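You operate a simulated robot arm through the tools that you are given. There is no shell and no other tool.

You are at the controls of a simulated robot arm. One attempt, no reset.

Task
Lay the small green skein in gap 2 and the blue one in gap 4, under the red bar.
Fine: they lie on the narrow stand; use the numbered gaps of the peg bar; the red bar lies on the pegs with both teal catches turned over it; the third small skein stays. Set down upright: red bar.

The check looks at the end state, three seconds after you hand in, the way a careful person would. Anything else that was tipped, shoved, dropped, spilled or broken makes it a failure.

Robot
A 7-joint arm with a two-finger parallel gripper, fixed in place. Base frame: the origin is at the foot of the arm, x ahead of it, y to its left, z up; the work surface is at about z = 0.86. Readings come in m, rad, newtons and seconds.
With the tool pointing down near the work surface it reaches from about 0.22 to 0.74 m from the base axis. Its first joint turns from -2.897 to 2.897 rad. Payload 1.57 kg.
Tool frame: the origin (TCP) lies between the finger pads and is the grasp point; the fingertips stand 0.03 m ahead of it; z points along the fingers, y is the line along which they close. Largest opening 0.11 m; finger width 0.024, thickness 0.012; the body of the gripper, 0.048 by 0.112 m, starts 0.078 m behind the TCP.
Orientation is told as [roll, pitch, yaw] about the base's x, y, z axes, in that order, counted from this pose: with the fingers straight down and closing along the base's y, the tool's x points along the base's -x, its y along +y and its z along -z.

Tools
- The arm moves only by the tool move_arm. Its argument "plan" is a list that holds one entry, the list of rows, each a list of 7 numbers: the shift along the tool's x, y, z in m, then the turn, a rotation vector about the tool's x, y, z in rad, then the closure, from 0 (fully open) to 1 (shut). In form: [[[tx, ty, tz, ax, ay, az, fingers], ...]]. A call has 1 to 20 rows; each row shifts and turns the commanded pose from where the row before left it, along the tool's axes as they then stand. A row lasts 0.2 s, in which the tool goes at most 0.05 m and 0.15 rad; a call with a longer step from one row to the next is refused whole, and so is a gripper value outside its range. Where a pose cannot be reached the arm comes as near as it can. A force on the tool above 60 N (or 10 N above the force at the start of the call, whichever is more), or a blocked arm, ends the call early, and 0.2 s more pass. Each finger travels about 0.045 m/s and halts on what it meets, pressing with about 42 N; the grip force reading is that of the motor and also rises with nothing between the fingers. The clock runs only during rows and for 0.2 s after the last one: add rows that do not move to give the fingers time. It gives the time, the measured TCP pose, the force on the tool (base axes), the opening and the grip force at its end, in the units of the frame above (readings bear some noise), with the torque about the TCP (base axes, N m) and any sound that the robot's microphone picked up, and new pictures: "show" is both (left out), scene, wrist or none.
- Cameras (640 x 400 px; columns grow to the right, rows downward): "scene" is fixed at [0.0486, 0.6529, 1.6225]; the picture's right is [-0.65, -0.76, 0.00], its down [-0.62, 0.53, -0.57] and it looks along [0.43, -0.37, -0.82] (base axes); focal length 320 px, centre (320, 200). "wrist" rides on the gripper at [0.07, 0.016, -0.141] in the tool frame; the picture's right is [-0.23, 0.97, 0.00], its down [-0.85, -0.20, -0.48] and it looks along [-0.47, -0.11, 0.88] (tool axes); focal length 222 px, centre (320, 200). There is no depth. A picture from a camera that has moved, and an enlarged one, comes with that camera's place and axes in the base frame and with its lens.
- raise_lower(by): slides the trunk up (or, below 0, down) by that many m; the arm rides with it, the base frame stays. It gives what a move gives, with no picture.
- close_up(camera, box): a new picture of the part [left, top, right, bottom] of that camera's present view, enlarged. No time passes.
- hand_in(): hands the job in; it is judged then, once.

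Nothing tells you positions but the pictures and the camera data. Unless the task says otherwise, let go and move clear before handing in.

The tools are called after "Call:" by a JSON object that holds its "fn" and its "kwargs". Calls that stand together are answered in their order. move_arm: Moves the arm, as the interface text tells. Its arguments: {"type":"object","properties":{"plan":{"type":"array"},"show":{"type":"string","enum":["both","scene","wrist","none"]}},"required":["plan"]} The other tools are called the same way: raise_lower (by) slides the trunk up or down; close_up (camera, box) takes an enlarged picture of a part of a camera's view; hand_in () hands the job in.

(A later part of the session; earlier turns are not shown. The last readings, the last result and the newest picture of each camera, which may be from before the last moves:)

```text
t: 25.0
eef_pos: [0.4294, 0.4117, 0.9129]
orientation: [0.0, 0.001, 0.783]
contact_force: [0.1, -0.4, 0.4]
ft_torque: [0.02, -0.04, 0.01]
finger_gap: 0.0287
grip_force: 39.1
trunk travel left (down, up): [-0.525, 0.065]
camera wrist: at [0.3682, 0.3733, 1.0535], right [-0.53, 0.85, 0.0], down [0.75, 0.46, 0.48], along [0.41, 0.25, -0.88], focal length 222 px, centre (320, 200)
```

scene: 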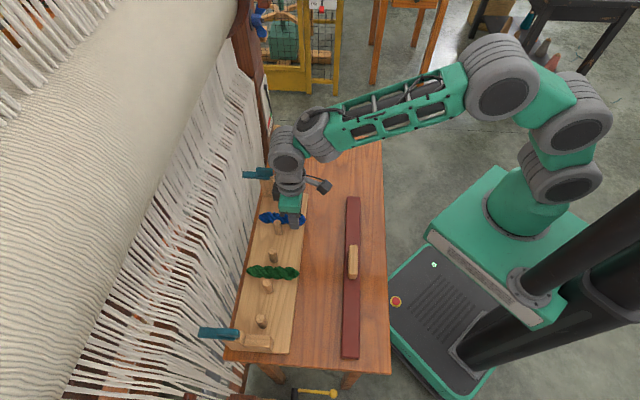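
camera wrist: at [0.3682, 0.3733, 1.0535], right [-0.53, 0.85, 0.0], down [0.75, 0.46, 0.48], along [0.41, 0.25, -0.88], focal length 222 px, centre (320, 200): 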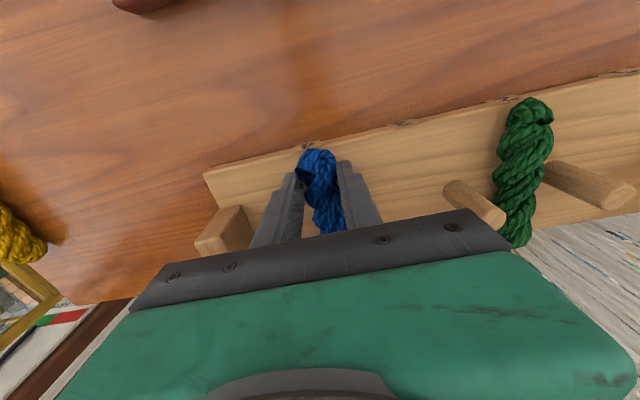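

Call:
{"fn": "move_arm", "kwargs": {"plan": [[[0, 0, 0.001, 0, 0, 0, 0.9], [0, 0, 0, 0, 0, 0, 0.5], [0, 0, 0, 0, 0, 0, 0.5], [0, 0, 0, 0, 0, 0, 0.5], [0, 0, -0.02, 0, 0, 0, 0.5], [0, 0, -0.04, 0, 0, 0, 0.5], [0, 0, -0.045, 0, 0, 0, 0.5], [0.045, 0.01, 0, 0, 0, 0, 0.5], [0.045, 0.01, 0, 0, 0, 0, 0.5], [0, 0, 0, 0, 0, 0, 0.5]]]}}

Call:
{"fn": "close_up", "kwargs": {"camera": "wrist", "box": [200, 80, 460, 240]}}

Call:
{"fn": "close_up", "kwargs": {"camera": "scene", "box": [230, 150, 350, 250]}}

```text
t: 27.2
eef_pos: [0.3515, 0.3624, 1.0155]
orientation: [0.001, 0.001, 0.785]
contact_force: [0.1, 0.8, -0.2]
ft_torque: [0.0, -0.02, -0.02]
finger_gap: 0.0551
grip_force: 0.0
trunk travel left (down, up): [-0.525, 0.065]
camera wrist: at [0.2902, 0.324, 1.1558], right [-0.53, 0.85, 0.0], down [0.75, 0.46, 0.48], along [0.41, 0.25, -0.88], focal length 222 px, centre (320, 200)
```

scene: 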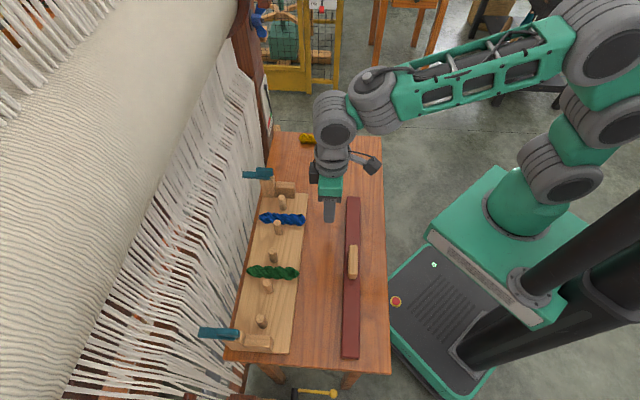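
wrist: 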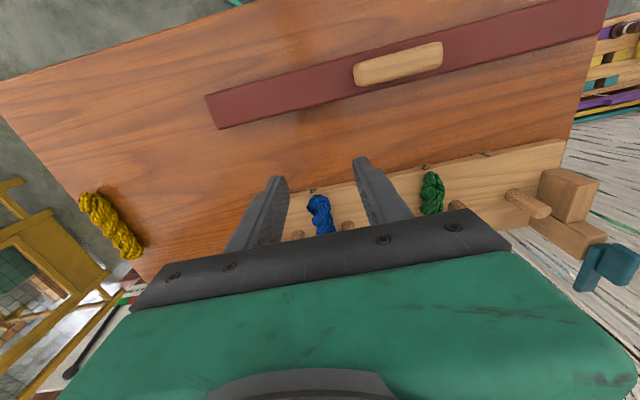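

```text
2.46 times, centred on (330, 160) of wrist
camera zoom: at [0.2902, 0.324, 1.1558], right [-0.53, 0.85, 0.0], down [0.75, 0.46, 0.48], along [0.41, 0.25, -0.88], focal length 547 px, centre (295, 298)
```

zoom: 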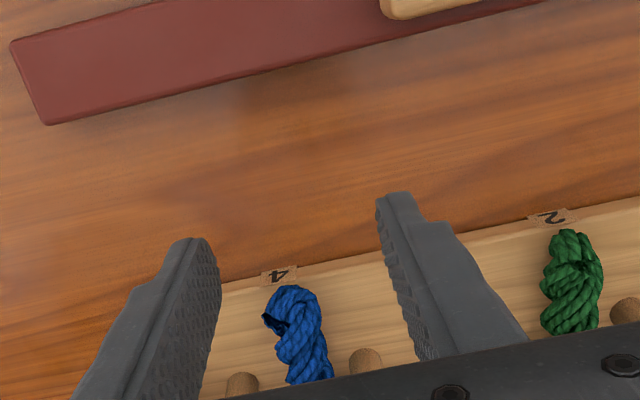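

```text
4.00 times, centred on (290, 200) of scene
camera zoom: at [0.0486, 0.6529, 1.6225], right [-0.65, -0.76, 0.0], down [-0.62, 0.53, -0.57], along [0.43, -0.37, -0.82], focal length 1279 px, centre (440, 200)
```

zoom: 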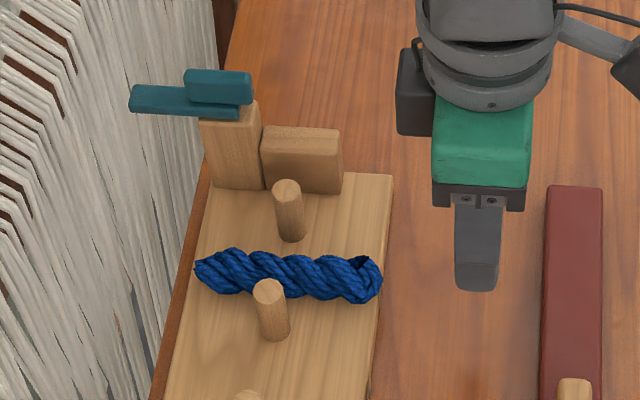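

Both skeins are in their gaps. Next is the red bar. I'll rise a little, turn the gripper 90° so the fingers close across the bar, and hover over the handle at about s=0.10, w=0.44.

Call:
{"fn": "move_arm", "kwargs": {"plan": [[[0, 0, -0.04, 0, 0, -0.1428, 0.3], [0, 0, 0, 0, 0, -0.1428, 0.3], [0, 0, 0, 0, 0, -0.1428, 0.3], [0, 0, 0, 0, 0, -0.1428, 0.3], [0, 0, 0, 0, 0, -0.1428, 0.3], [0, 0, 0, 0, 0, -0.1428, 0.3], [0, 0, 0, 0, 0, -0.1428, 0.3], [0, 0, 0, 0, 0, -0.1428, 0.3], [0, 0, 0, 0, 0, -0.1428, 0.3], [0, 0, 0, 0, 0, -0.1428, 0.3], [0, 0, 0, 0, 0, -0.1428, 0.3], [-0.0313, 0.0217, 0, 0, 0, 0, 0.3], [-0.0313, 0.0217, 0, 0, 0, 0, 0.3], [-0.0313, 0.0217, 0, 0, 0, 0, 0.3], [0, 0, 0, 0, 0, 0, 0.3]]]}}

Call:
{"fn": "close_up", "kwargs": {"camera": "wrist", "box": [200, 80, 460, 240]}}

```text
t: 30.4
eef_pos: [0.239, 0.3822, 1.0557]
orientation: [0.0, 0.001, 2.357]
contact_force: [0.3, -0.3, 0.4]
ft_torque: [0.01, -0.01, -0.03]
finger_gap: 0.077
grip_force: 0.1
trunk travel left (down, up): [-0.525, 0.065]
camera wrist: at [0.2761, 0.3214, 1.1975], right [-0.85, -0.53, 0.0], down [-0.46, 0.75, 0.48], along [-0.25, 0.41, -0.88], focal length 222 px, centre (320, 200)
```

scene: 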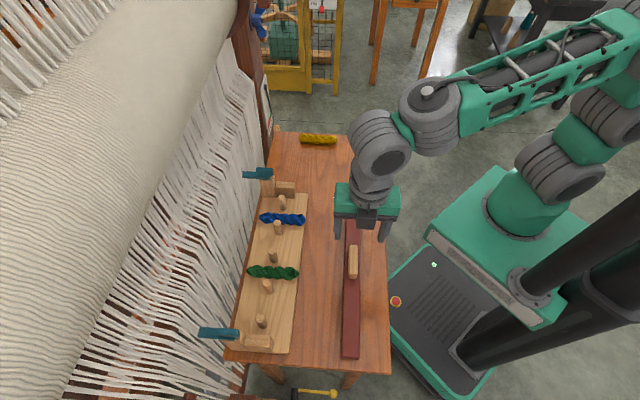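
wrist: 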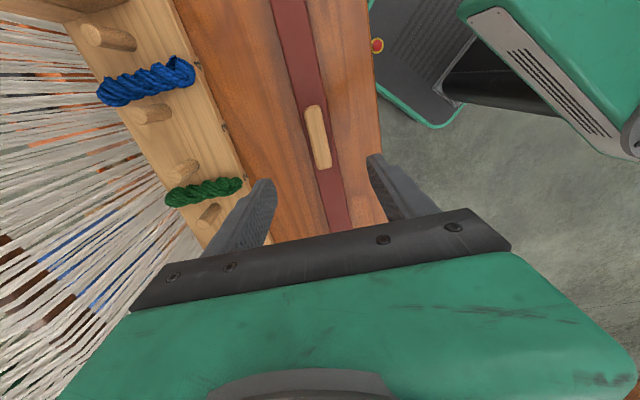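

```text
2.46 times, centred on (330, 160) of wrist
camera zoom: at [0.2761, 0.3214, 1.1975], right [-0.85, -0.53, 0.0], down [-0.46, 0.75, 0.48], along [-0.25, 0.41, -0.88], focal length 547 px, centre (295, 298)
```

zoom: 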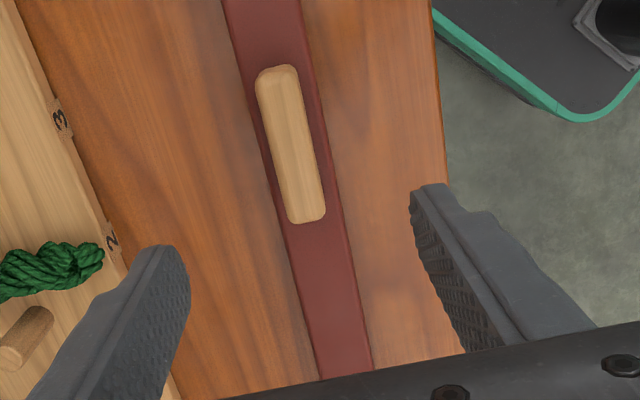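

Call:
{"fn": "move_arm", "kwargs": {"plan": [[[0, 0, 0.04, 0, 0, 0, 0.5], [0, 0, 0.04, 0, 0, 0, 0.5], [0, 0, 0.04, 0, 0, 0, 0.5], [0, 0, 0.006, 0, 0, 0, 0.5], [0, 0, 0, 0, 0, 0, 0.5]]]}}

Call:
{"fn": "close_up", "kwargs": {"camera": "wrist", "box": [200, 80, 460, 240]}}

Call:
{"fn": "close_up", "kwargs": {"camera": "scene", "box": [310, 220, 400, 300]}}

```text
t: 31.6
eef_pos: [0.239, 0.3816, 0.9301]
orientation: [0.002, 0.0, 2.356]
contact_force: [0.0, 0.8, 0.1]
ft_torque: [-0.03, -0.01, 0.02]
finger_gap: 0.0552
grip_force: 0.0
trunk travel left (down, up): [-0.525, 0.065]
camera wrist: at [0.2769, 0.3206, 1.0708], right [-0.85, -0.53, 0.0], down [-0.46, 0.75, 0.48], along [-0.25, 0.41, -0.88], focal length 222 px, centre (320, 200)
```

scene: 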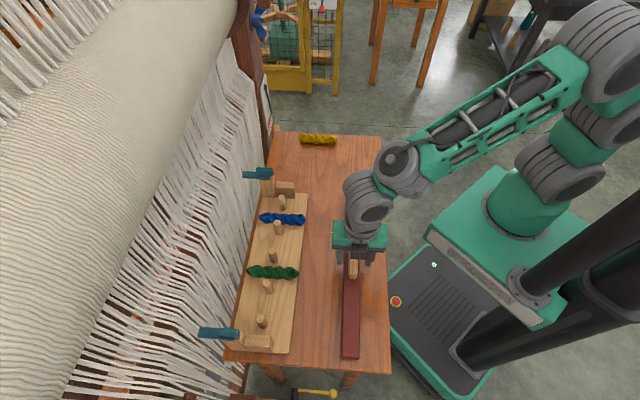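
wrist: 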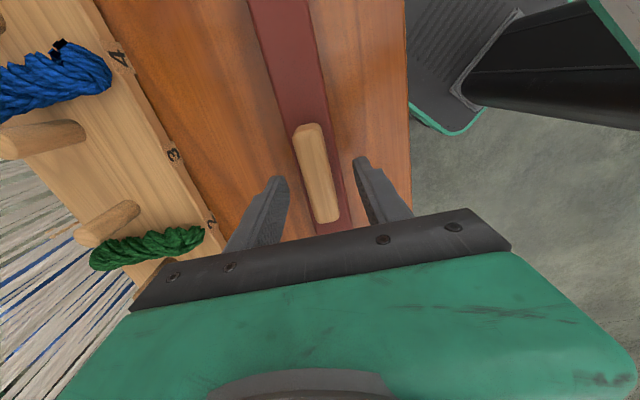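

```text
2.46 times, centred on (330, 160) of wrist
camera zoom: at [0.2769, 0.3206, 1.0708], right [-0.85, -0.53, 0.0], down [-0.46, 0.75, 0.48], along [-0.25, 0.41, -0.88], focal length 547 px, centre (295, 298)
```

zoom: 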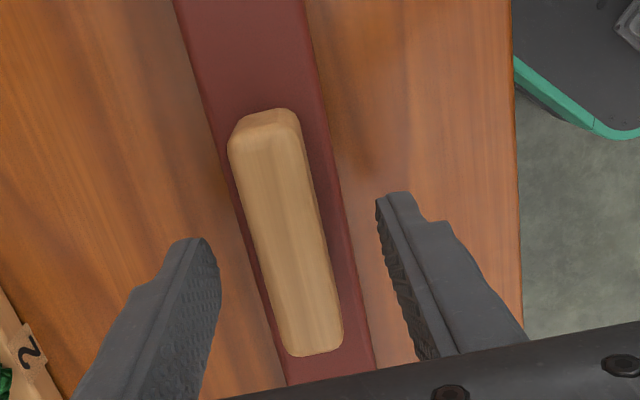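

```text
5.00 times, centred on (355, 260) of scene
camera zoom: at [0.0486, 0.6529, 1.6225], right [-0.65, -0.76, 0.0], down [-0.62, 0.53, -0.57], along [0.43, -0.37, -0.82], focal length 1599 px, centre (145, -100)
```

zoom: 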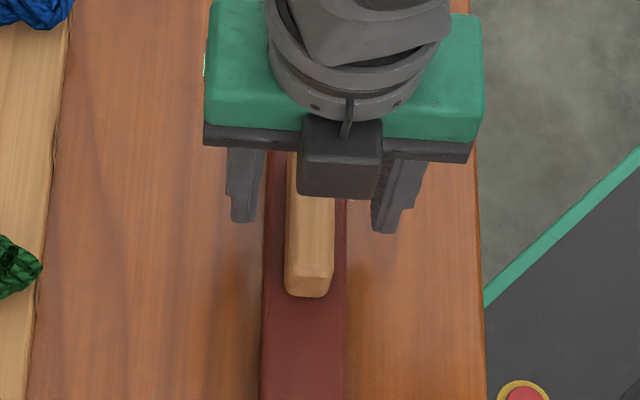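

Call:
{"fn": "move_arm", "kwargs": {"plan": [[[0, -0.001, 0.006, 0, 0, 0, 0.5], [0, 0, 0.005, 0, 0, 0, 0.5], [0, 0, 0, 0, 0, 0, 0.5]]], "show": "none"}}

Call:
{"fn": "close_up", "kwargs": {"camera": "wrist", "box": [200, 80, 460, 240]}}

```text
t: 32.4
eef_pos: [0.2397, 0.382, 0.9196]
orientation: [0.001, -0.001, 2.356]
contact_force: [-0.3, 0.5, 0.4]
ft_torque: [0.02, -0.01, -0.01]
finger_gap: 0.0551
grip_force: 0.1
trunk travel left (down, up): [-0.525, 0.065]
```

```text
2.46 times, centred on (330, 160) of wrist
camera zoom: at [0.2773, 0.3217, 1.0599], right [-0.85, -0.53, 0.0], down [-0.46, 0.75, 0.48], along [-0.25, 0.41, -0.88], focal length 547 px, centre (295, 298)
```

zoom: 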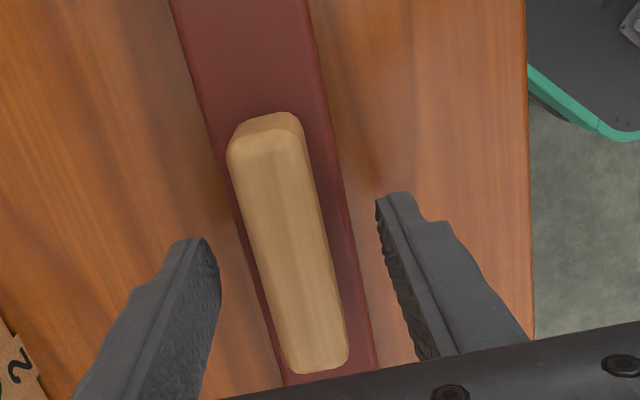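

Call:
{"fn": "move_arm", "kwargs": {"plan": [[[0, -0.002, 0.002, 0, 0, 0, 0.5], [0, 0, 0, 0, 0, 0, 0.5], [0, 0, 0, 0, 0, 0, 1.0], [0, 0, 0, 0, 0, 0, 1.0], [0, 0, 0, 0, 0, 0, 1.0], [0, 0, 0, 0, 0, 0, 1.0], [0, 0, 0, 0, 0, 0, 1.0]]]}}

Call:
{"fn": "close_up", "kwargs": {"camera": "wrist", "box": [200, 80, 460, 240]}}

```text
t: 34.0
eef_pos: [0.2403, 0.3835, 0.9167]
orientation: [0.0, 0.0, 2.355]
contact_force: [-0.4, 0.3, 0.9]
ft_torque: [-0.06, 0.0, -0.15]
finger_gap: 0.0217
grip_force: 34.8
trunk travel left (down, up): [-0.525, 0.065]
camera wrist: at [0.2787, 0.3232, 1.0581], right [-0.85, -0.53, 0.0], down [-0.46, 0.75, 0.48], along [-0.25, 0.41, -0.88], focal length 222 px, centre (320, 200)
```

scene: 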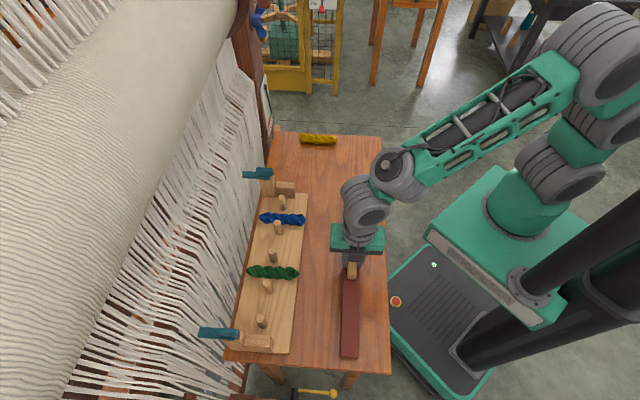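
wrist: 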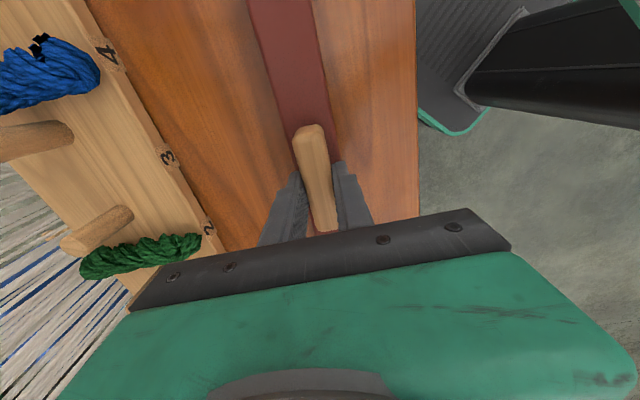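

```text
2.46 times, centred on (330, 160) of wrist
camera zoom: at [0.2787, 0.3232, 1.0581], right [-0.85, -0.53, 0.0], down [-0.46, 0.75, 0.48], along [-0.25, 0.41, -0.88], focal length 547 px, centre (295, 298)
```

zoom: 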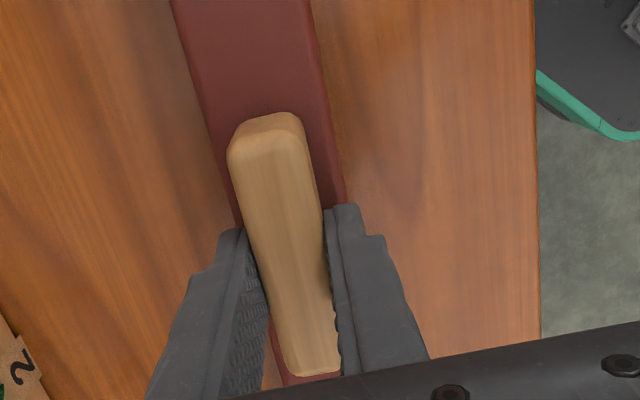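

Call:
{"fn": "move_arm", "kwargs": {"plan": [[[0, 0, -0.01, 0, 0, 0, 1.0], [0, 0, -0.03, 0, 0, 0, 1.0], [0, 0, -0.03, 0, 0, 0, 1.0], [0, 0, -0.03, 0, 0, 0, 1.0], [0, 0, -0.02, 0, 0, 0, 1.0], [0, 0, 0, 0, 0, 0, 1.0]]]}}

Call:
{"fn": "close_up", "kwargs": {"camera": "scene", "box": [190, 150, 400, 375]}}

```text
t: 35.4
eef_pos: [0.2419, 0.3838, 1.0373]
orientation: [0.002, 0.0, 2.357]
contact_force: [0.7, 0.4, -3.5]
ft_torque: [0.01, -0.01, 0.05]
finger_gap: 0.0216
grip_force: 35.0
trunk travel left (down, up): [-0.525, 0.065]
camera wrist: at [0.2789, 0.323, 1.178], right [-0.85, -0.53, 0.0], down [-0.46, 0.75, 0.48], along [-0.25, 0.41, -0.88], focal length 222 px, centre (320, 200)
```

scene: 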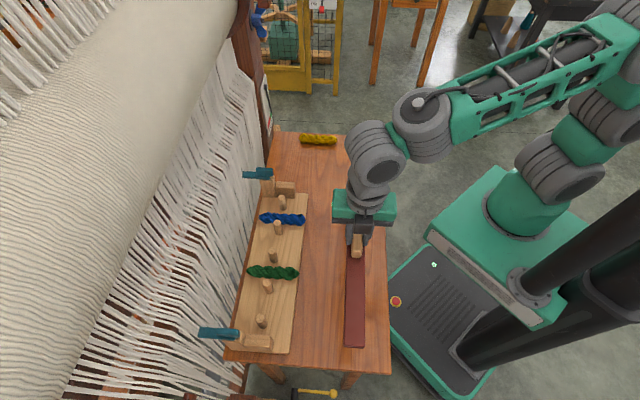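
wrist: 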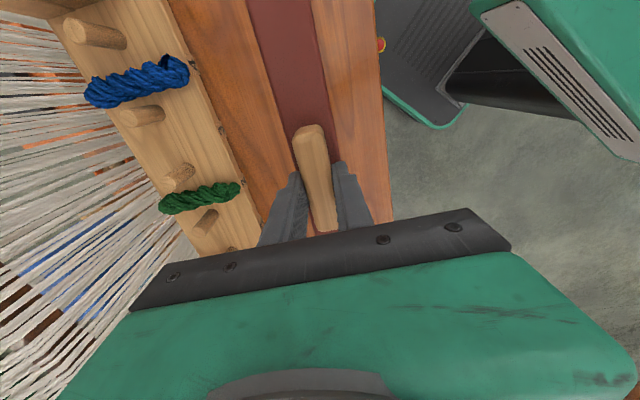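

```text
1.78 times, centred on (295, 262) of scene
camera zoom: at [0.0486, 0.6529, 1.6225], right [-0.65, -0.76, 0.0], down [-0.62, 0.53, -0.57], along [0.43, -0.37, -0.82], focal length 569 px, centre (364, 89)
```

zoom: 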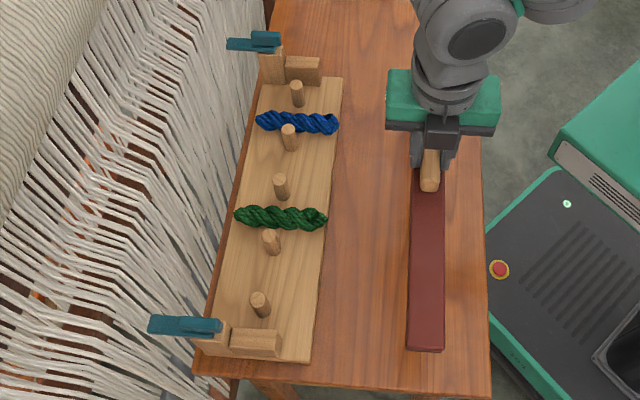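

Call:
{"fn": "move_arm", "kwargs": {"plan": [[[0, -0.04, -0.005, 0, 0, 0, 1.0], [0, -0.04, -0.005, 0, 0, 0, 1.0], [0, -0.04, 0, 0, 0, 0, 1.0], [0, 0, 0, 0, 0, 0, 1.0]]]}}

Call:
{"fn": "close_up", "kwargs": {"camera": "scene", "box": [230, 150, 350, 250]}}

Call:
{"fn": "close_up", "kwargs": {"camera": "scene", "box": [190, 280, 330, 370]}}

```text
t: 36.4
eef_pos: [0.3255, 0.4682, 1.0476]
orientation: [-0.001, 0.001, 2.356]
contact_force: [0.8, 0.1, -3.3]
ft_torque: [0.0, 0.01, 0.01]
finger_gap: 0.0216
grip_force: 34.8
trunk travel left (down, up): [-0.525, 0.065]
camera wrist: at [0.3631, 0.4077, 1.1887], right [-0.85, -0.53, 0.0], down [-0.46, 0.75, 0.48], along [-0.25, 0.41, -0.88], focal length 222 px, centre (320, 200)
```

scene: 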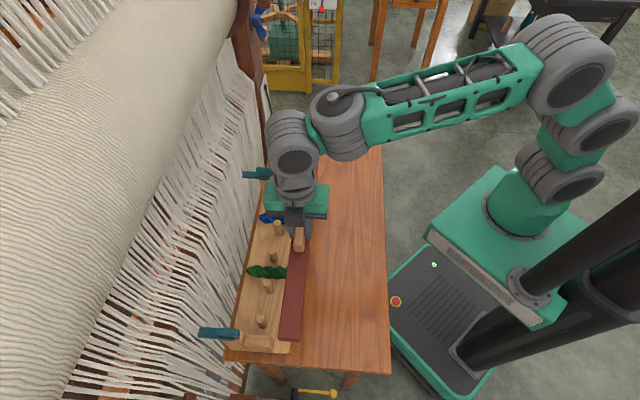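
wrist: 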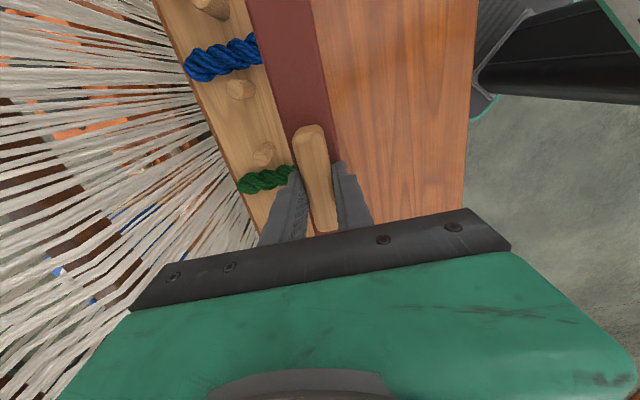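

```text
4.00 times, centred on (290, 200) of scene
camera zoom: at [0.0486, 0.6529, 1.6225], right [-0.65, -0.76, 0.0], down [-0.62, 0.53, -0.57], along [0.43, -0.37, -0.82], focal length 1279 px, centre (440, 200)
```

zoom: 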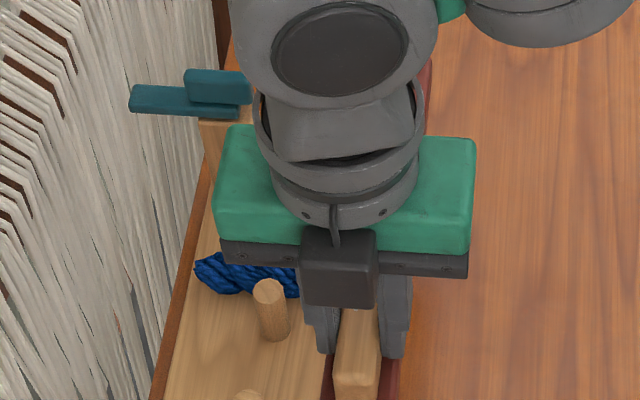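

```text
4.44 times, centred on (260, 325) of scene
camera zoom: at [0.0486, 0.6529, 1.6225], right [-0.65, -0.76, 0.0], down [-0.62, 0.53, -0.57], along [0.43, -0.37, -0.82], focal length 1422 px, centre (587, -356)
```

zoom: 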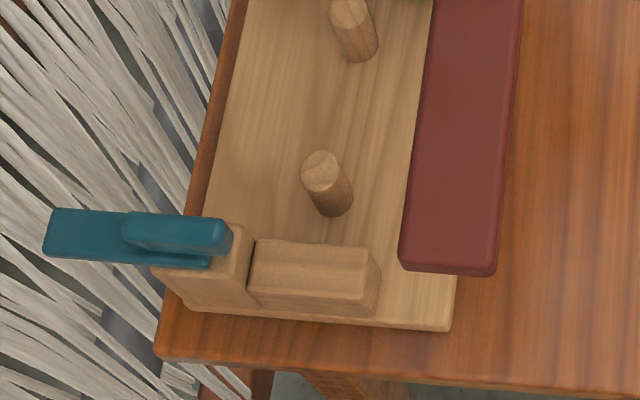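

Call:
{"fn": "move_arm", "kwargs": {"plan": [[[0, -0.034, 0, 0, 0, 0, 1.0], [0, -0.0325, 0, 0, 0, 0, 1.0], [0, 0, 0.01, 0, 0, 0, 1.0], [0, 0, 0.01, 0, 0, 0, 1.0], [0, 0, 0.01, 0, 0, 0, 1.0], [0, 0, 0, 0, 0, 0, 1.0]]]}}

Call:
{"fn": "close_up", "kwargs": {"camera": "scene", "box": [230, 150, 350, 250]}}

Call:
{"fn": "close_up", "kwargs": {"camera": "scene", "box": [190, 280, 330, 370]}}

Call:
{"fn": "close_up", "kwargs": {"camera": "wrist", "box": [140, 0, 400, 160]}}

```text
t: 37.8
eef_pos: [0.3725, 0.5157, 1.0176]
orientation: [0.0, -0.001, 2.355]
contact_force: [0.5, -0.3, -2.7]
ft_torque: [0.02, 0.01, 0.02]
finger_gap: 0.0217
grip_force: 34.2
trunk travel left (down, up): [-0.525, 0.065]
camera wrist: at [0.4105, 0.4551, 1.1578], right [-0.85, -0.53, 0.0], down [-0.46, 0.75, 0.48], along [-0.25, 0.41, -0.88], focal length 222 px, centre (320, 200)
```

scene: 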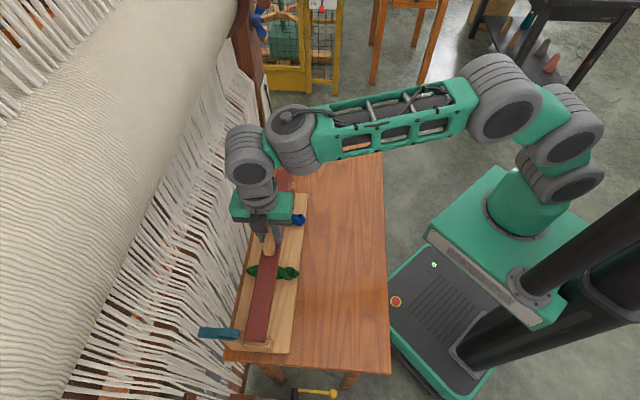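
wrist: 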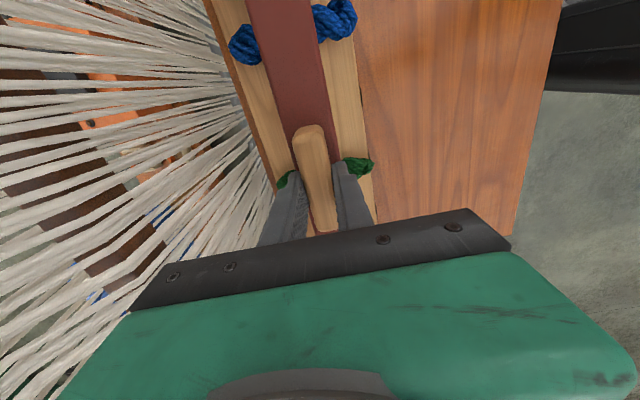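

```text
4.00 times, centred on (290, 200) of scene
camera zoom: at [0.0486, 0.6529, 1.6225], right [-0.65, -0.76, 0.0], down [-0.62, 0.53, -0.57], along [0.43, -0.37, -0.82], focal length 1279 px, centre (440, 200)
```

zoom: 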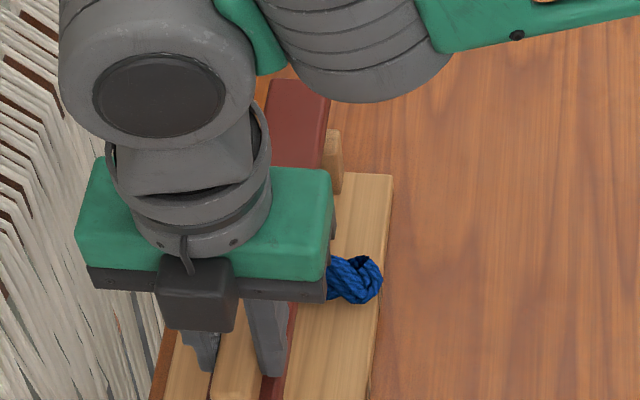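

```text
4.44 times, centred on (260, 325) of scene
camera zoom: at [0.0486, 0.6529, 1.6225], right [-0.65, -0.76, 0.0], down [-0.62, 0.53, -0.57], along [0.43, -0.37, -0.82], focal length 1422 px, centre (587, -356)
```

zoom: 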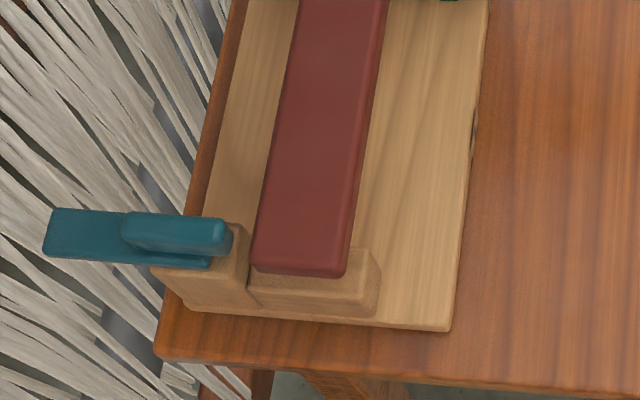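

```text
2.46 times, centred on (270, 80) of wrist
camera zoom: at [0.4105, 0.4551, 1.1578], right [-0.85, -0.53, 0.0], down [-0.46, 0.75, 0.48], along [-0.25, 0.41, -0.88], focal length 547 px, centre (443, 495)
```

zoom: 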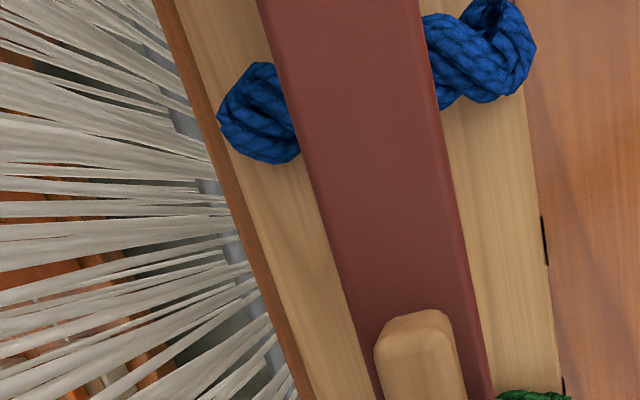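

Call:
{"fn": "move_arm", "kwargs": {"plan": [[[0, -0.003, 0.01, 0, 0, 0, 1.0], [0, 0, 0.008, 0, 0, 0, 1.0], [0, 0, 0.004, 0, 0, 0, 1.0], [0, 0, 0, 0, 0, 0, 1.0]]]}}

Call:
{"fn": "close_up", "kwargs": {"camera": "scene", "box": [190, 280, 330, 370]}}

```text
t: 38.8
eef_pos: [0.3755, 0.52, 0.9951]
orientation: [0.0, -0.002, 2.355]
contact_force: [-0.5, 0.2, -3.4]
ft_torque: [0.02, -0.03, 0.0]
finger_gap: 0.0216
grip_force: 34.3
trunk travel left (down, up): [-0.525, 0.065]
camera wrist: at [0.4131, 0.4574, 1.1356], right [-0.85, -0.53, 0.0], down [-0.46, 0.75, 0.48], along [-0.25, 0.41, -0.88], focal length 222 px, centre (320, 200)
```

scene: 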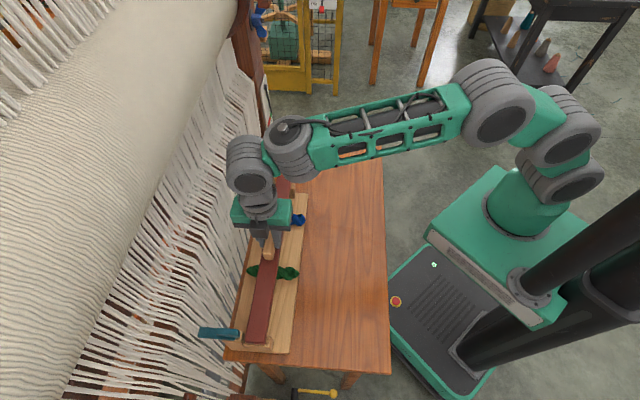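
wrist: 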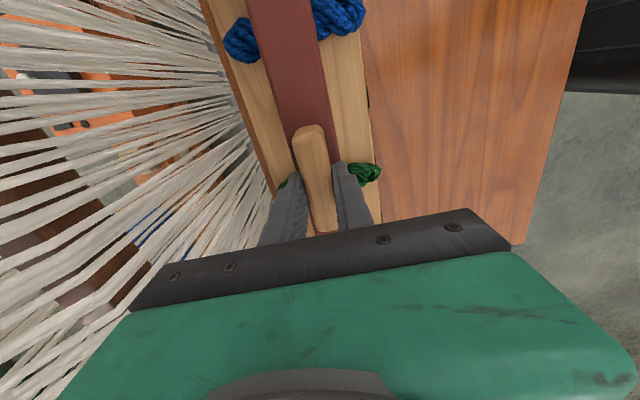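

```text
4.44 times, centred on (260, 325) of scene
camera zoom: at [0.0486, 0.6529, 1.6225], right [-0.65, -0.76, 0.0], down [-0.62, 0.53, -0.57], along [0.43, -0.37, -0.82], focal length 1422 px, centre (587, -356)
```

zoom: 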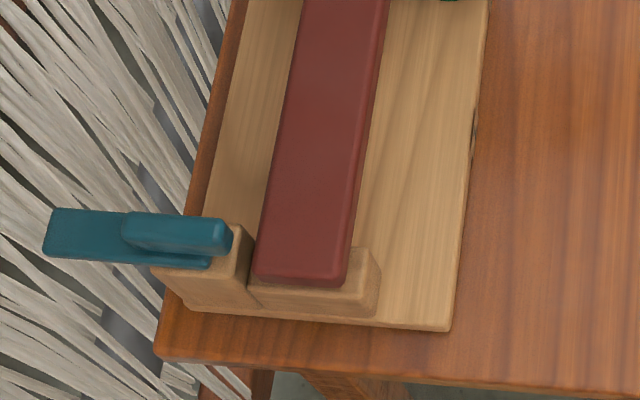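

Call:
{"fn": "move_arm", "kwargs": {"plan": [[[0, 0, 0.002, 0, 0, 0, 1.0], [0, 0, 0, 0, 0, 0, 1.0]]], "show": "none"}}

Call:
{"fn": "move_arm", "kwargs": {"plan": [[[0, 0, 0.002, 0, 0, 0, 1.0], [0, 0, 0, 0, 0, 0, 1.0]]], "show": "none"}}

```text
t: 39.4
eef_pos: [0.3743, 0.5182, 0.9925]
orientation: [-0.001, 0.002, 2.357]
contact_force: [0.7, 0.7, -2.8]
ft_torque: [-0.01, -0.03, -0.01]
finger_gap: 0.0214
grip_force: 34.5
trunk travel left (down, up): [-0.525, 0.065]
```

```text
t: 40.0
eef_pos: [0.3735, 0.5186, 0.9908]
orientation: [-0.001, 0.001, 2.356]
contact_force: [-0.2, 0.3, -2.9]
ft_torque: [0.02, -0.01, -0.01]
finger_gap: 0.0215
grip_force: 34.1
trunk travel left (down, up): [-0.525, 0.065]
```

Call:
{"fn": "move_arm", "kwargs": {"plan": [[[0, 0, 0.0015, 0, 0, 0, 1.0], [0, 0, 0, 0, 0, 0, 1.0]]], "show": "none"}}

Call:
{"fn": "move_arm", "kwargs": {"plan": [[[0, 0, 0.0015, 0, 0, 0, 1.0], [0, 0, 0, 0, 0, 0, 1.0]]], "show": "none"}}

```text
t: 40.6
eef_pos: [0.3746, 0.5178, 0.9899]
orientation: [-0.001, 0.001, 2.356]
contact_force: [1.0, -0.1, -2.3]
ft_torque: [-0.02, 0.02, 0.01]
finger_gap: 0.0214
grip_force: 34.7
trunk travel left (down, up): [-0.525, 0.065]
```

```text
t: 41.2
eef_pos: [0.3749, 0.5177, 0.9873]
orientation: [0.001, 0.0, 2.356]
contact_force: [0.2, -0.3, -2.9]
ft_torque: [0.02, 0.0, -0.02]
finger_gap: 0.0218
grip_force: 34.7
trunk travel left (down, up): [-0.525, 0.065]
```

Call:
{"fn": "move_arm", "kwargs": {"plan": [[[0, 0, 0.0015, 0, 0, 0, 1.0], [0, 0, 0, 0, 0, 0, 1.0]]], "show": "none"}}

Call:
{"fn": "move_arm", "kwargs": {"plan": [[[0, 0, 0.0015, 0, 0, 0, 1.0], [0, 0, 0, 0, 0, 0, 1.0]]], "show": "both"}}

Call:
{"fn": "close_up", "kwargs": {"camera": "scene", "box": [190, 280, 330, 370]}}

```text
t: 41.8
eef_pos: [0.3748, 0.5172, 0.9869]
orientation: [0.0, -0.001, 2.356]
contact_force: [-0.9, 0.0, -2.5]
ft_torque: [0.01, 0.0, -0.03]
finger_gap: 0.0214
grip_force: 34.3
trunk travel left (down, up): [-0.525, 0.065]
```

```text
t: 42.4
eef_pos: [0.3745, 0.5196, 0.986]
orientation: [-0.001, 0.0, 2.357]
contact_force: [0.2, -0.1, -2.0]
ft_torque: [-0.05, -0.05, -0.01]
finger_gap: 0.0214
grip_force: 35.1
trunk travel left (down, up): [-0.525, 0.065]
camera wrist: at [0.413, 0.4573, 1.126], right [-0.85, -0.53, 0.0], down [-0.46, 0.75, 0.48], along [-0.25, 0.41, -0.88], focal length 222 px, centre (320, 200)
```

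scene: 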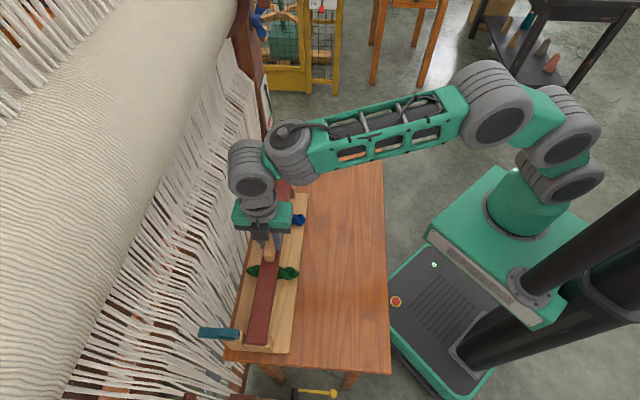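
wrist: 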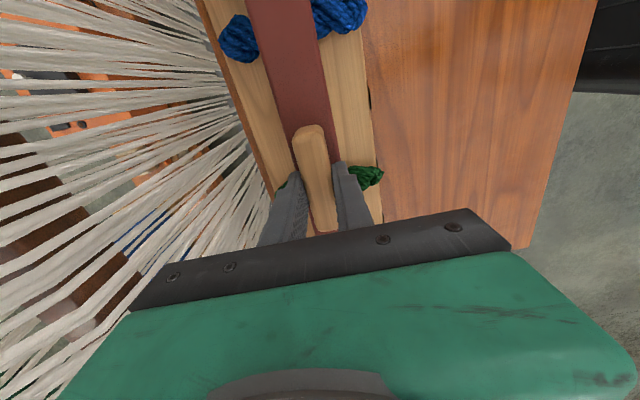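

```text
4.44 times, centred on (260, 325) of scene
camera zoom: at [0.0486, 0.6529, 1.6225], right [-0.65, -0.76, 0.0], down [-0.62, 0.53, -0.57], along [0.43, -0.37, -0.82], focal length 1422 px, centre (587, -356)
```

zoom: 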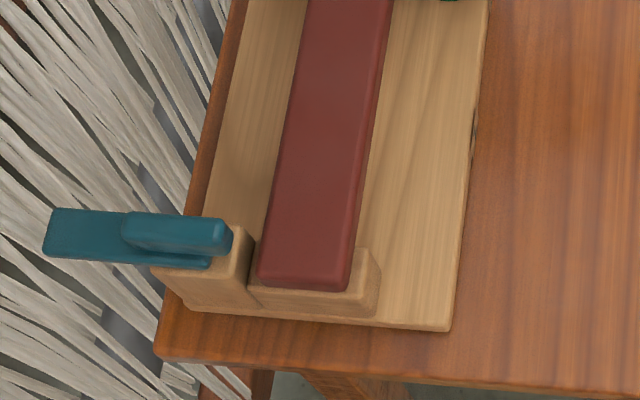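

Call:
{"fn": "move_arm", "kwargs": {"plan": [[[0, 0, 0.0015, 0, 0, 0, 1.0], [0, 0, 0, 0, 0, 0, 1.0]]], "show": "none"}}

```text
t: 43.0
eef_pos: [0.3748, 0.5179, 0.9858]
orientation: [-0.002, -0.001, 2.357]
contact_force: [0.5, 0.0, 6.6]
ft_torque: [-0.28, -0.03, -0.06]
finger_gap: 0.0217
grip_force: 34.8
trunk travel left (down, up): [-0.525, 0.065]
```

The bar is resting on the pegs. I'll release the handle and lift straight up.

Call:
{"fn": "move_arm", "kwargs": {"plan": [[[0, 0, 0, 0, 0, 0, 0.5], [0, 0, 0, 0, 0, 0, 0.5], [0, 0, 0, 0, 0, 0, 0.5], [0, 0, 0, 0, 0, 0, 0.5], [0, 0, -0.02, 0, 0, 0, 0.5], [0, 0, -0.04, 0, 0, 0, 0.5], [0, 0, -0.045, 0, 0, 0, 0.5], [0, 0.03, -0.01, 0, 0, 0, 0.5], [0, 0.04, 0, 0, 0, 0, 0.5], [0, 0.04, 0, 0, 0, 0, 0.5], [0, 0, 0, 0, 0, 0, 0.5]]]}}

Call:
{"fn": "close_up", "kwargs": {"camera": "scene", "box": [190, 280, 330, 370]}}

Call:
{"fn": "close_up", "kwargs": {"camera": "scene", "box": [230, 150, 350, 250]}}

Call:
{"fn": "close_up", "kwargs": {"camera": "wrist", "box": [100, 0, 360, 160]}}

```text
t: 45.4
eef_pos: [0.296, 0.4395, 1.0998]
orientation: [0.0, 0.0, 2.355]
contact_force: [0.2, 0.1, 0.0]
ft_torque: [0.0, -0.03, -0.03]
finger_gap: 0.0551
grip_force: 0.1
trunk travel left (down, up): [-0.525, 0.065]
camera wrist: at [0.3335, 0.3781, 1.2405], right [-0.85, -0.53, 0.0], down [-0.46, 0.75, 0.48], along [-0.25, 0.41, -0.88], focal length 222 px, centre (320, 200)
```

scene: 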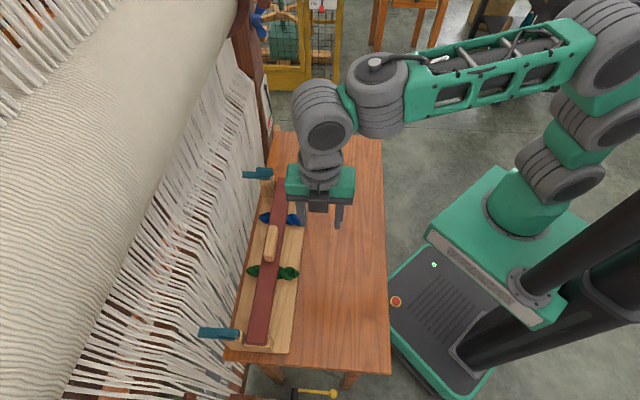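
wrist: 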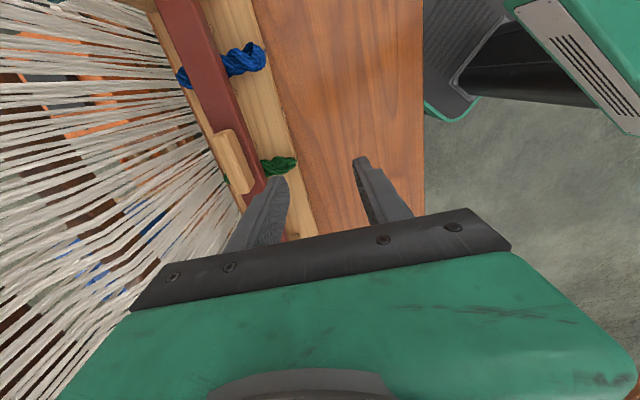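

```text
4.44 times, centred on (260, 325) of scene
camera zoom: at [0.0486, 0.6529, 1.6225], right [-0.65, -0.76, 0.0], down [-0.62, 0.53, -0.57], along [0.43, -0.37, -0.82], focal length 1422 px, centre (587, -356)
```

zoom: 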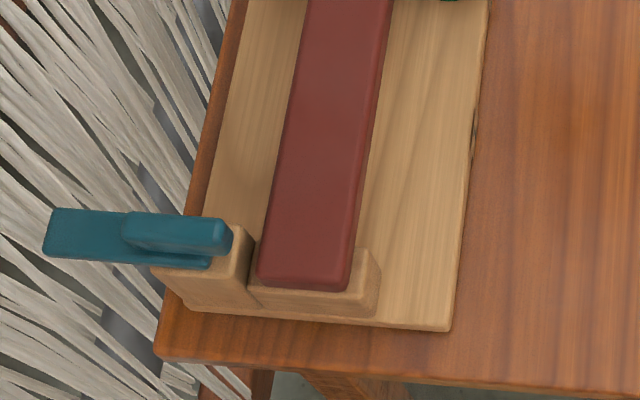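

```text
4.00 times, centred on (290, 200) of scene
camera zoom: at [0.0486, 0.6529, 1.6225], right [-0.65, -0.76, 0.0], down [-0.62, 0.53, -0.57], along [0.43, -0.37, -0.82], focal length 1279 px, centre (440, 200)
```

zoom: 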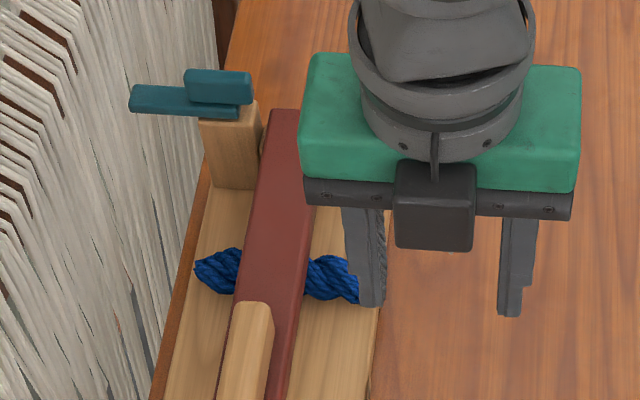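

```text
2.46 times, centred on (230, 80) of wrist
camera zoom: at [0.3335, 0.3781, 1.2405], right [-0.85, -0.53, 0.0], down [-0.46, 0.75, 0.48], along [-0.25, 0.41, -0.88], focal length 547 px, centre (542, 495)
```

zoom: 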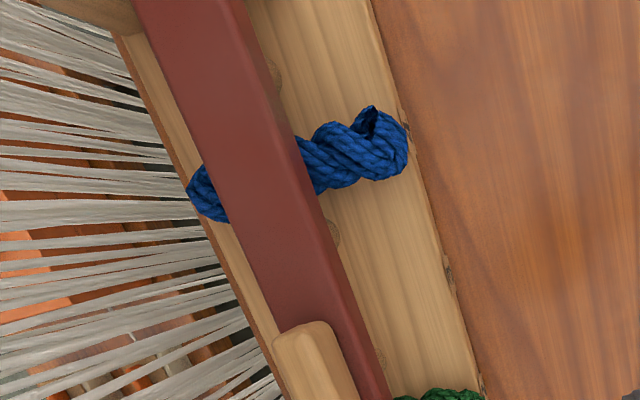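

The bar sits on the pegs with both skeins under it. Now for the catches. I'll turn back so the camera is on the robot side and look closely at the far catch.

Call:
{"fn": "move_arm", "kwargs": {"plan": [[[0, 0, 0, 0, 0, 0.1428, 0.5], [0, 0, 0, 0, 0, 0.1428, 0.5], [0, 0, 0, 0, 0, 0.1428, 0.5], [0, 0, 0, 0, 0, 0.1428, 0.5], [0, 0, 0, 0, 0, 0.1428, 0.5], [0, 0, 0, 0, 0, 0.1428, 0.5], [0, 0, 0, 0, 0, 0.1428, 0.5], [0, 0, 0, 0, 0, 0.1428, 0.5], [0, 0, 0, 0, 0, 0.1428, 0.5], [0, 0, 0, 0, 0, 0.1428, 0.5], [0, 0, 0, 0, 0, 0.1428, 0.5], [-0.024, -0.038, 0, 0, 0, 0, 0.5], [-0.024, -0.038, 0, 0, 0, 0, 0.5], [-0.024, -0.038, 0, 0, 0, 0, 0.5], [-0.024, -0.038, 0, 0, 0, 0, 0.5], [-0.024, -0.038, 0, 0, 0, 0, 0.5], [0, 0, 0, 0, 0, 0, 0.5]]]}}

Call:
{"fn": "close_up", "kwargs": {"camera": "wrist", "box": [200, 80, 460, 240]}}

Call:
{"fn": "close_up", "kwargs": {"camera": "scene", "box": [230, 150, 310, 210]}}

```text
t: 49.0
eef_pos: [0.5163, 0.3921, 1.0995]
orientation: [0.0, 0.0, 0.785]
contact_force: [0.7, -0.3, -0.5]
ft_torque: [0.0, 0.02, -0.01]
finger_gap: 0.0552
grip_force: 0.1
trunk travel left (down, up): [-0.525, 0.065]
camera wrist: at [0.4563, 0.3542, 1.24], right [-0.53, 0.85, 0.0], down [0.75, 0.46, 0.48], along [0.41, 0.25, -0.88], focal length 222 px, centre (320, 200)
```

scene: 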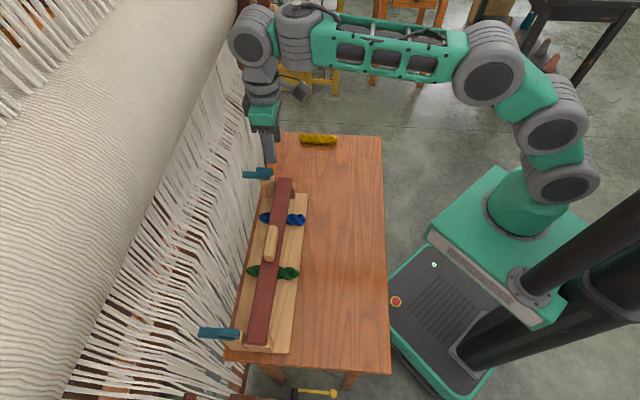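
wrist: 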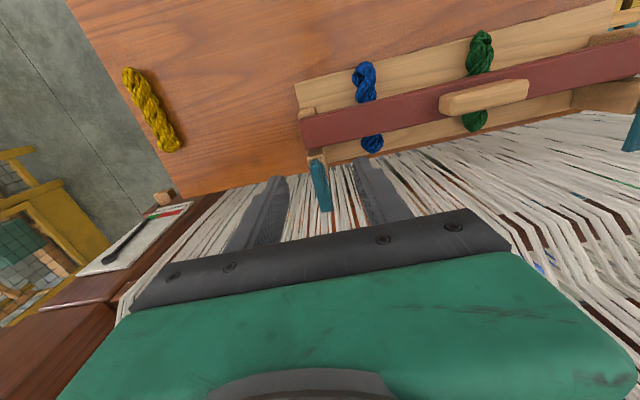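

```text
2.46 times, centred on (330, 160) of wrist
camera zoom: at [0.4563, 0.3542, 1.24], right [-0.53, 0.85, 0.0], down [0.75, 0.46, 0.48], along [0.41, 0.25, -0.88], focal length 547 px, centre (295, 298)
```

zoom: 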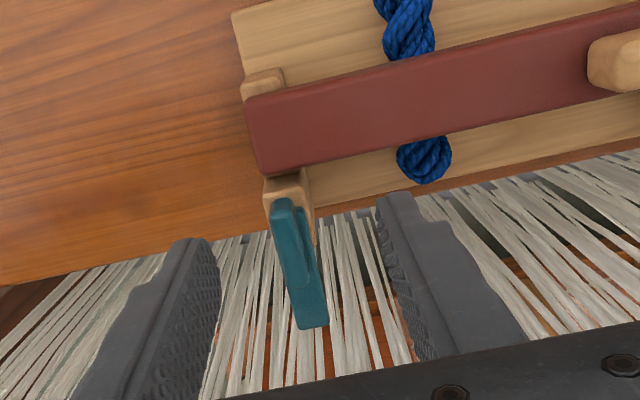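

```text
6.67 times, centred on (270, 180) of scene
camera zoom: at [0.0486, 0.6529, 1.6225], right [-0.65, -0.76, 0.0], down [-0.62, 0.53, -0.57], along [0.43, -0.37, -0.82], focal length 2132 px, centre (653, 333)
```

zoom: 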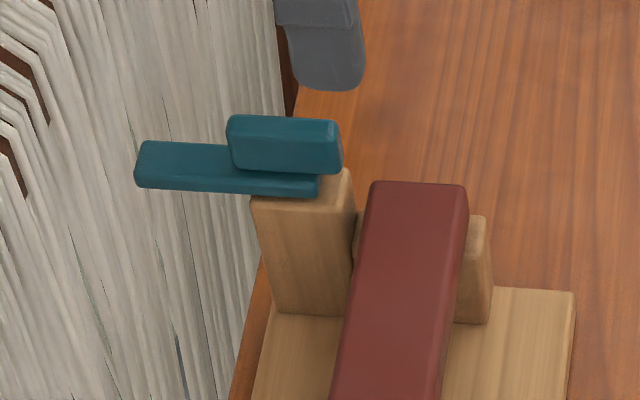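

The far catch is a flat lever pivoting on the post at about w=0.678, s=-0.0975, with a thin upright tab on top reaching z≈0.985. I'll centre over the tab, come partway down, and check alignment.

Call:
{"fn": "move_arm", "kwargs": {"plan": [[[-0.0362, -0.0097, 0, 0, 0, 0, 0.55], [0, 0, 0.03, 0, 0, 0, 0.55], [0, 0, 0.03, 0, 0, 0, 0.55], [0, 0, 0, 0, 0, 0, 0.55]]]}}

Call:
{"fn": "close_up", "kwargs": {"camera": "wrist", "box": [220, 100, 420, 225]}}

Call:
{"fn": "close_up", "kwargs": {"camera": "scene", "box": [230, 150, 310, 210]}}

```text
t: 50.0
eef_pos: [0.5488, 0.4093, 1.0391]
orientation: [-0.001, 0.0, 0.787]
contact_force: [0.2, -0.2, -0.3]
ft_torque: [0.04, -0.04, -0.03]
finger_gap: 0.0494
grip_force: 0.1
trunk travel left (down, up): [-0.525, 0.065]
camera wrist: at [0.4883, 0.372, 1.1794], right [-0.53, 0.85, 0.0], down [0.75, 0.46, 0.48], along [0.41, 0.25, -0.88], focal length 222 px, centre (320, 200)
```

scene: 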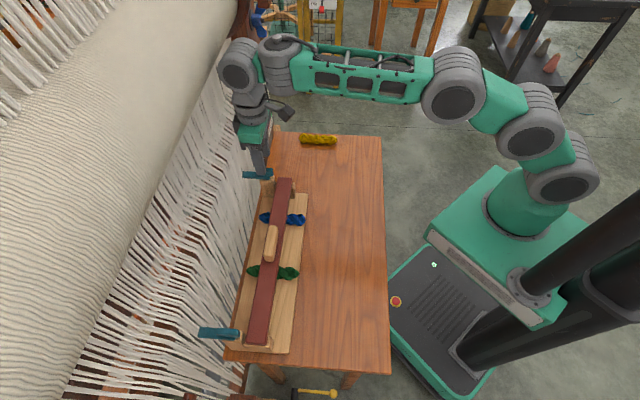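
wrist: 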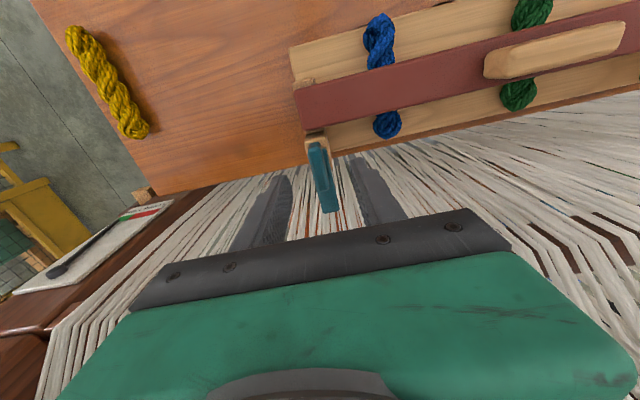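

```text
3.20 times, centred on (320, 162) of wrist
camera zoom: at [0.4883, 0.372, 1.1794], right [-0.53, 0.85, 0.0], down [0.75, 0.46, 0.48], along [0.41, 0.25, -0.88], focal length 711 px, centre (320, 320)
```

zoom: 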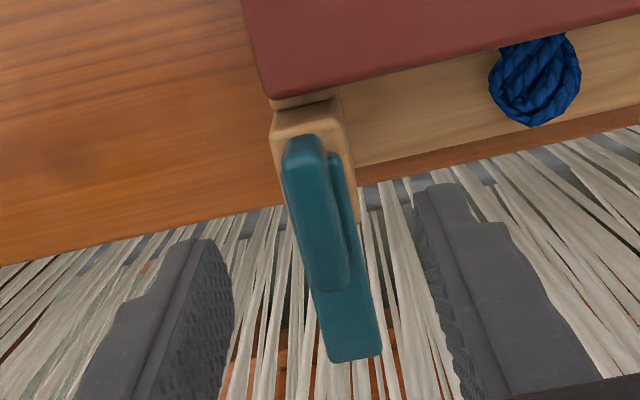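

```text
6.67 times, centred on (270, 180) of scene
camera zoom: at [0.0486, 0.6529, 1.6225], right [-0.65, -0.76, 0.0], down [-0.62, 0.53, -0.57], along [0.43, -0.37, -0.82], focal length 2132 px, centre (653, 333)
```

zoom: 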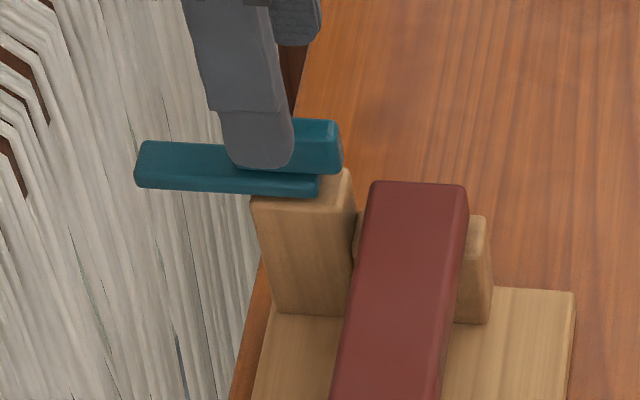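

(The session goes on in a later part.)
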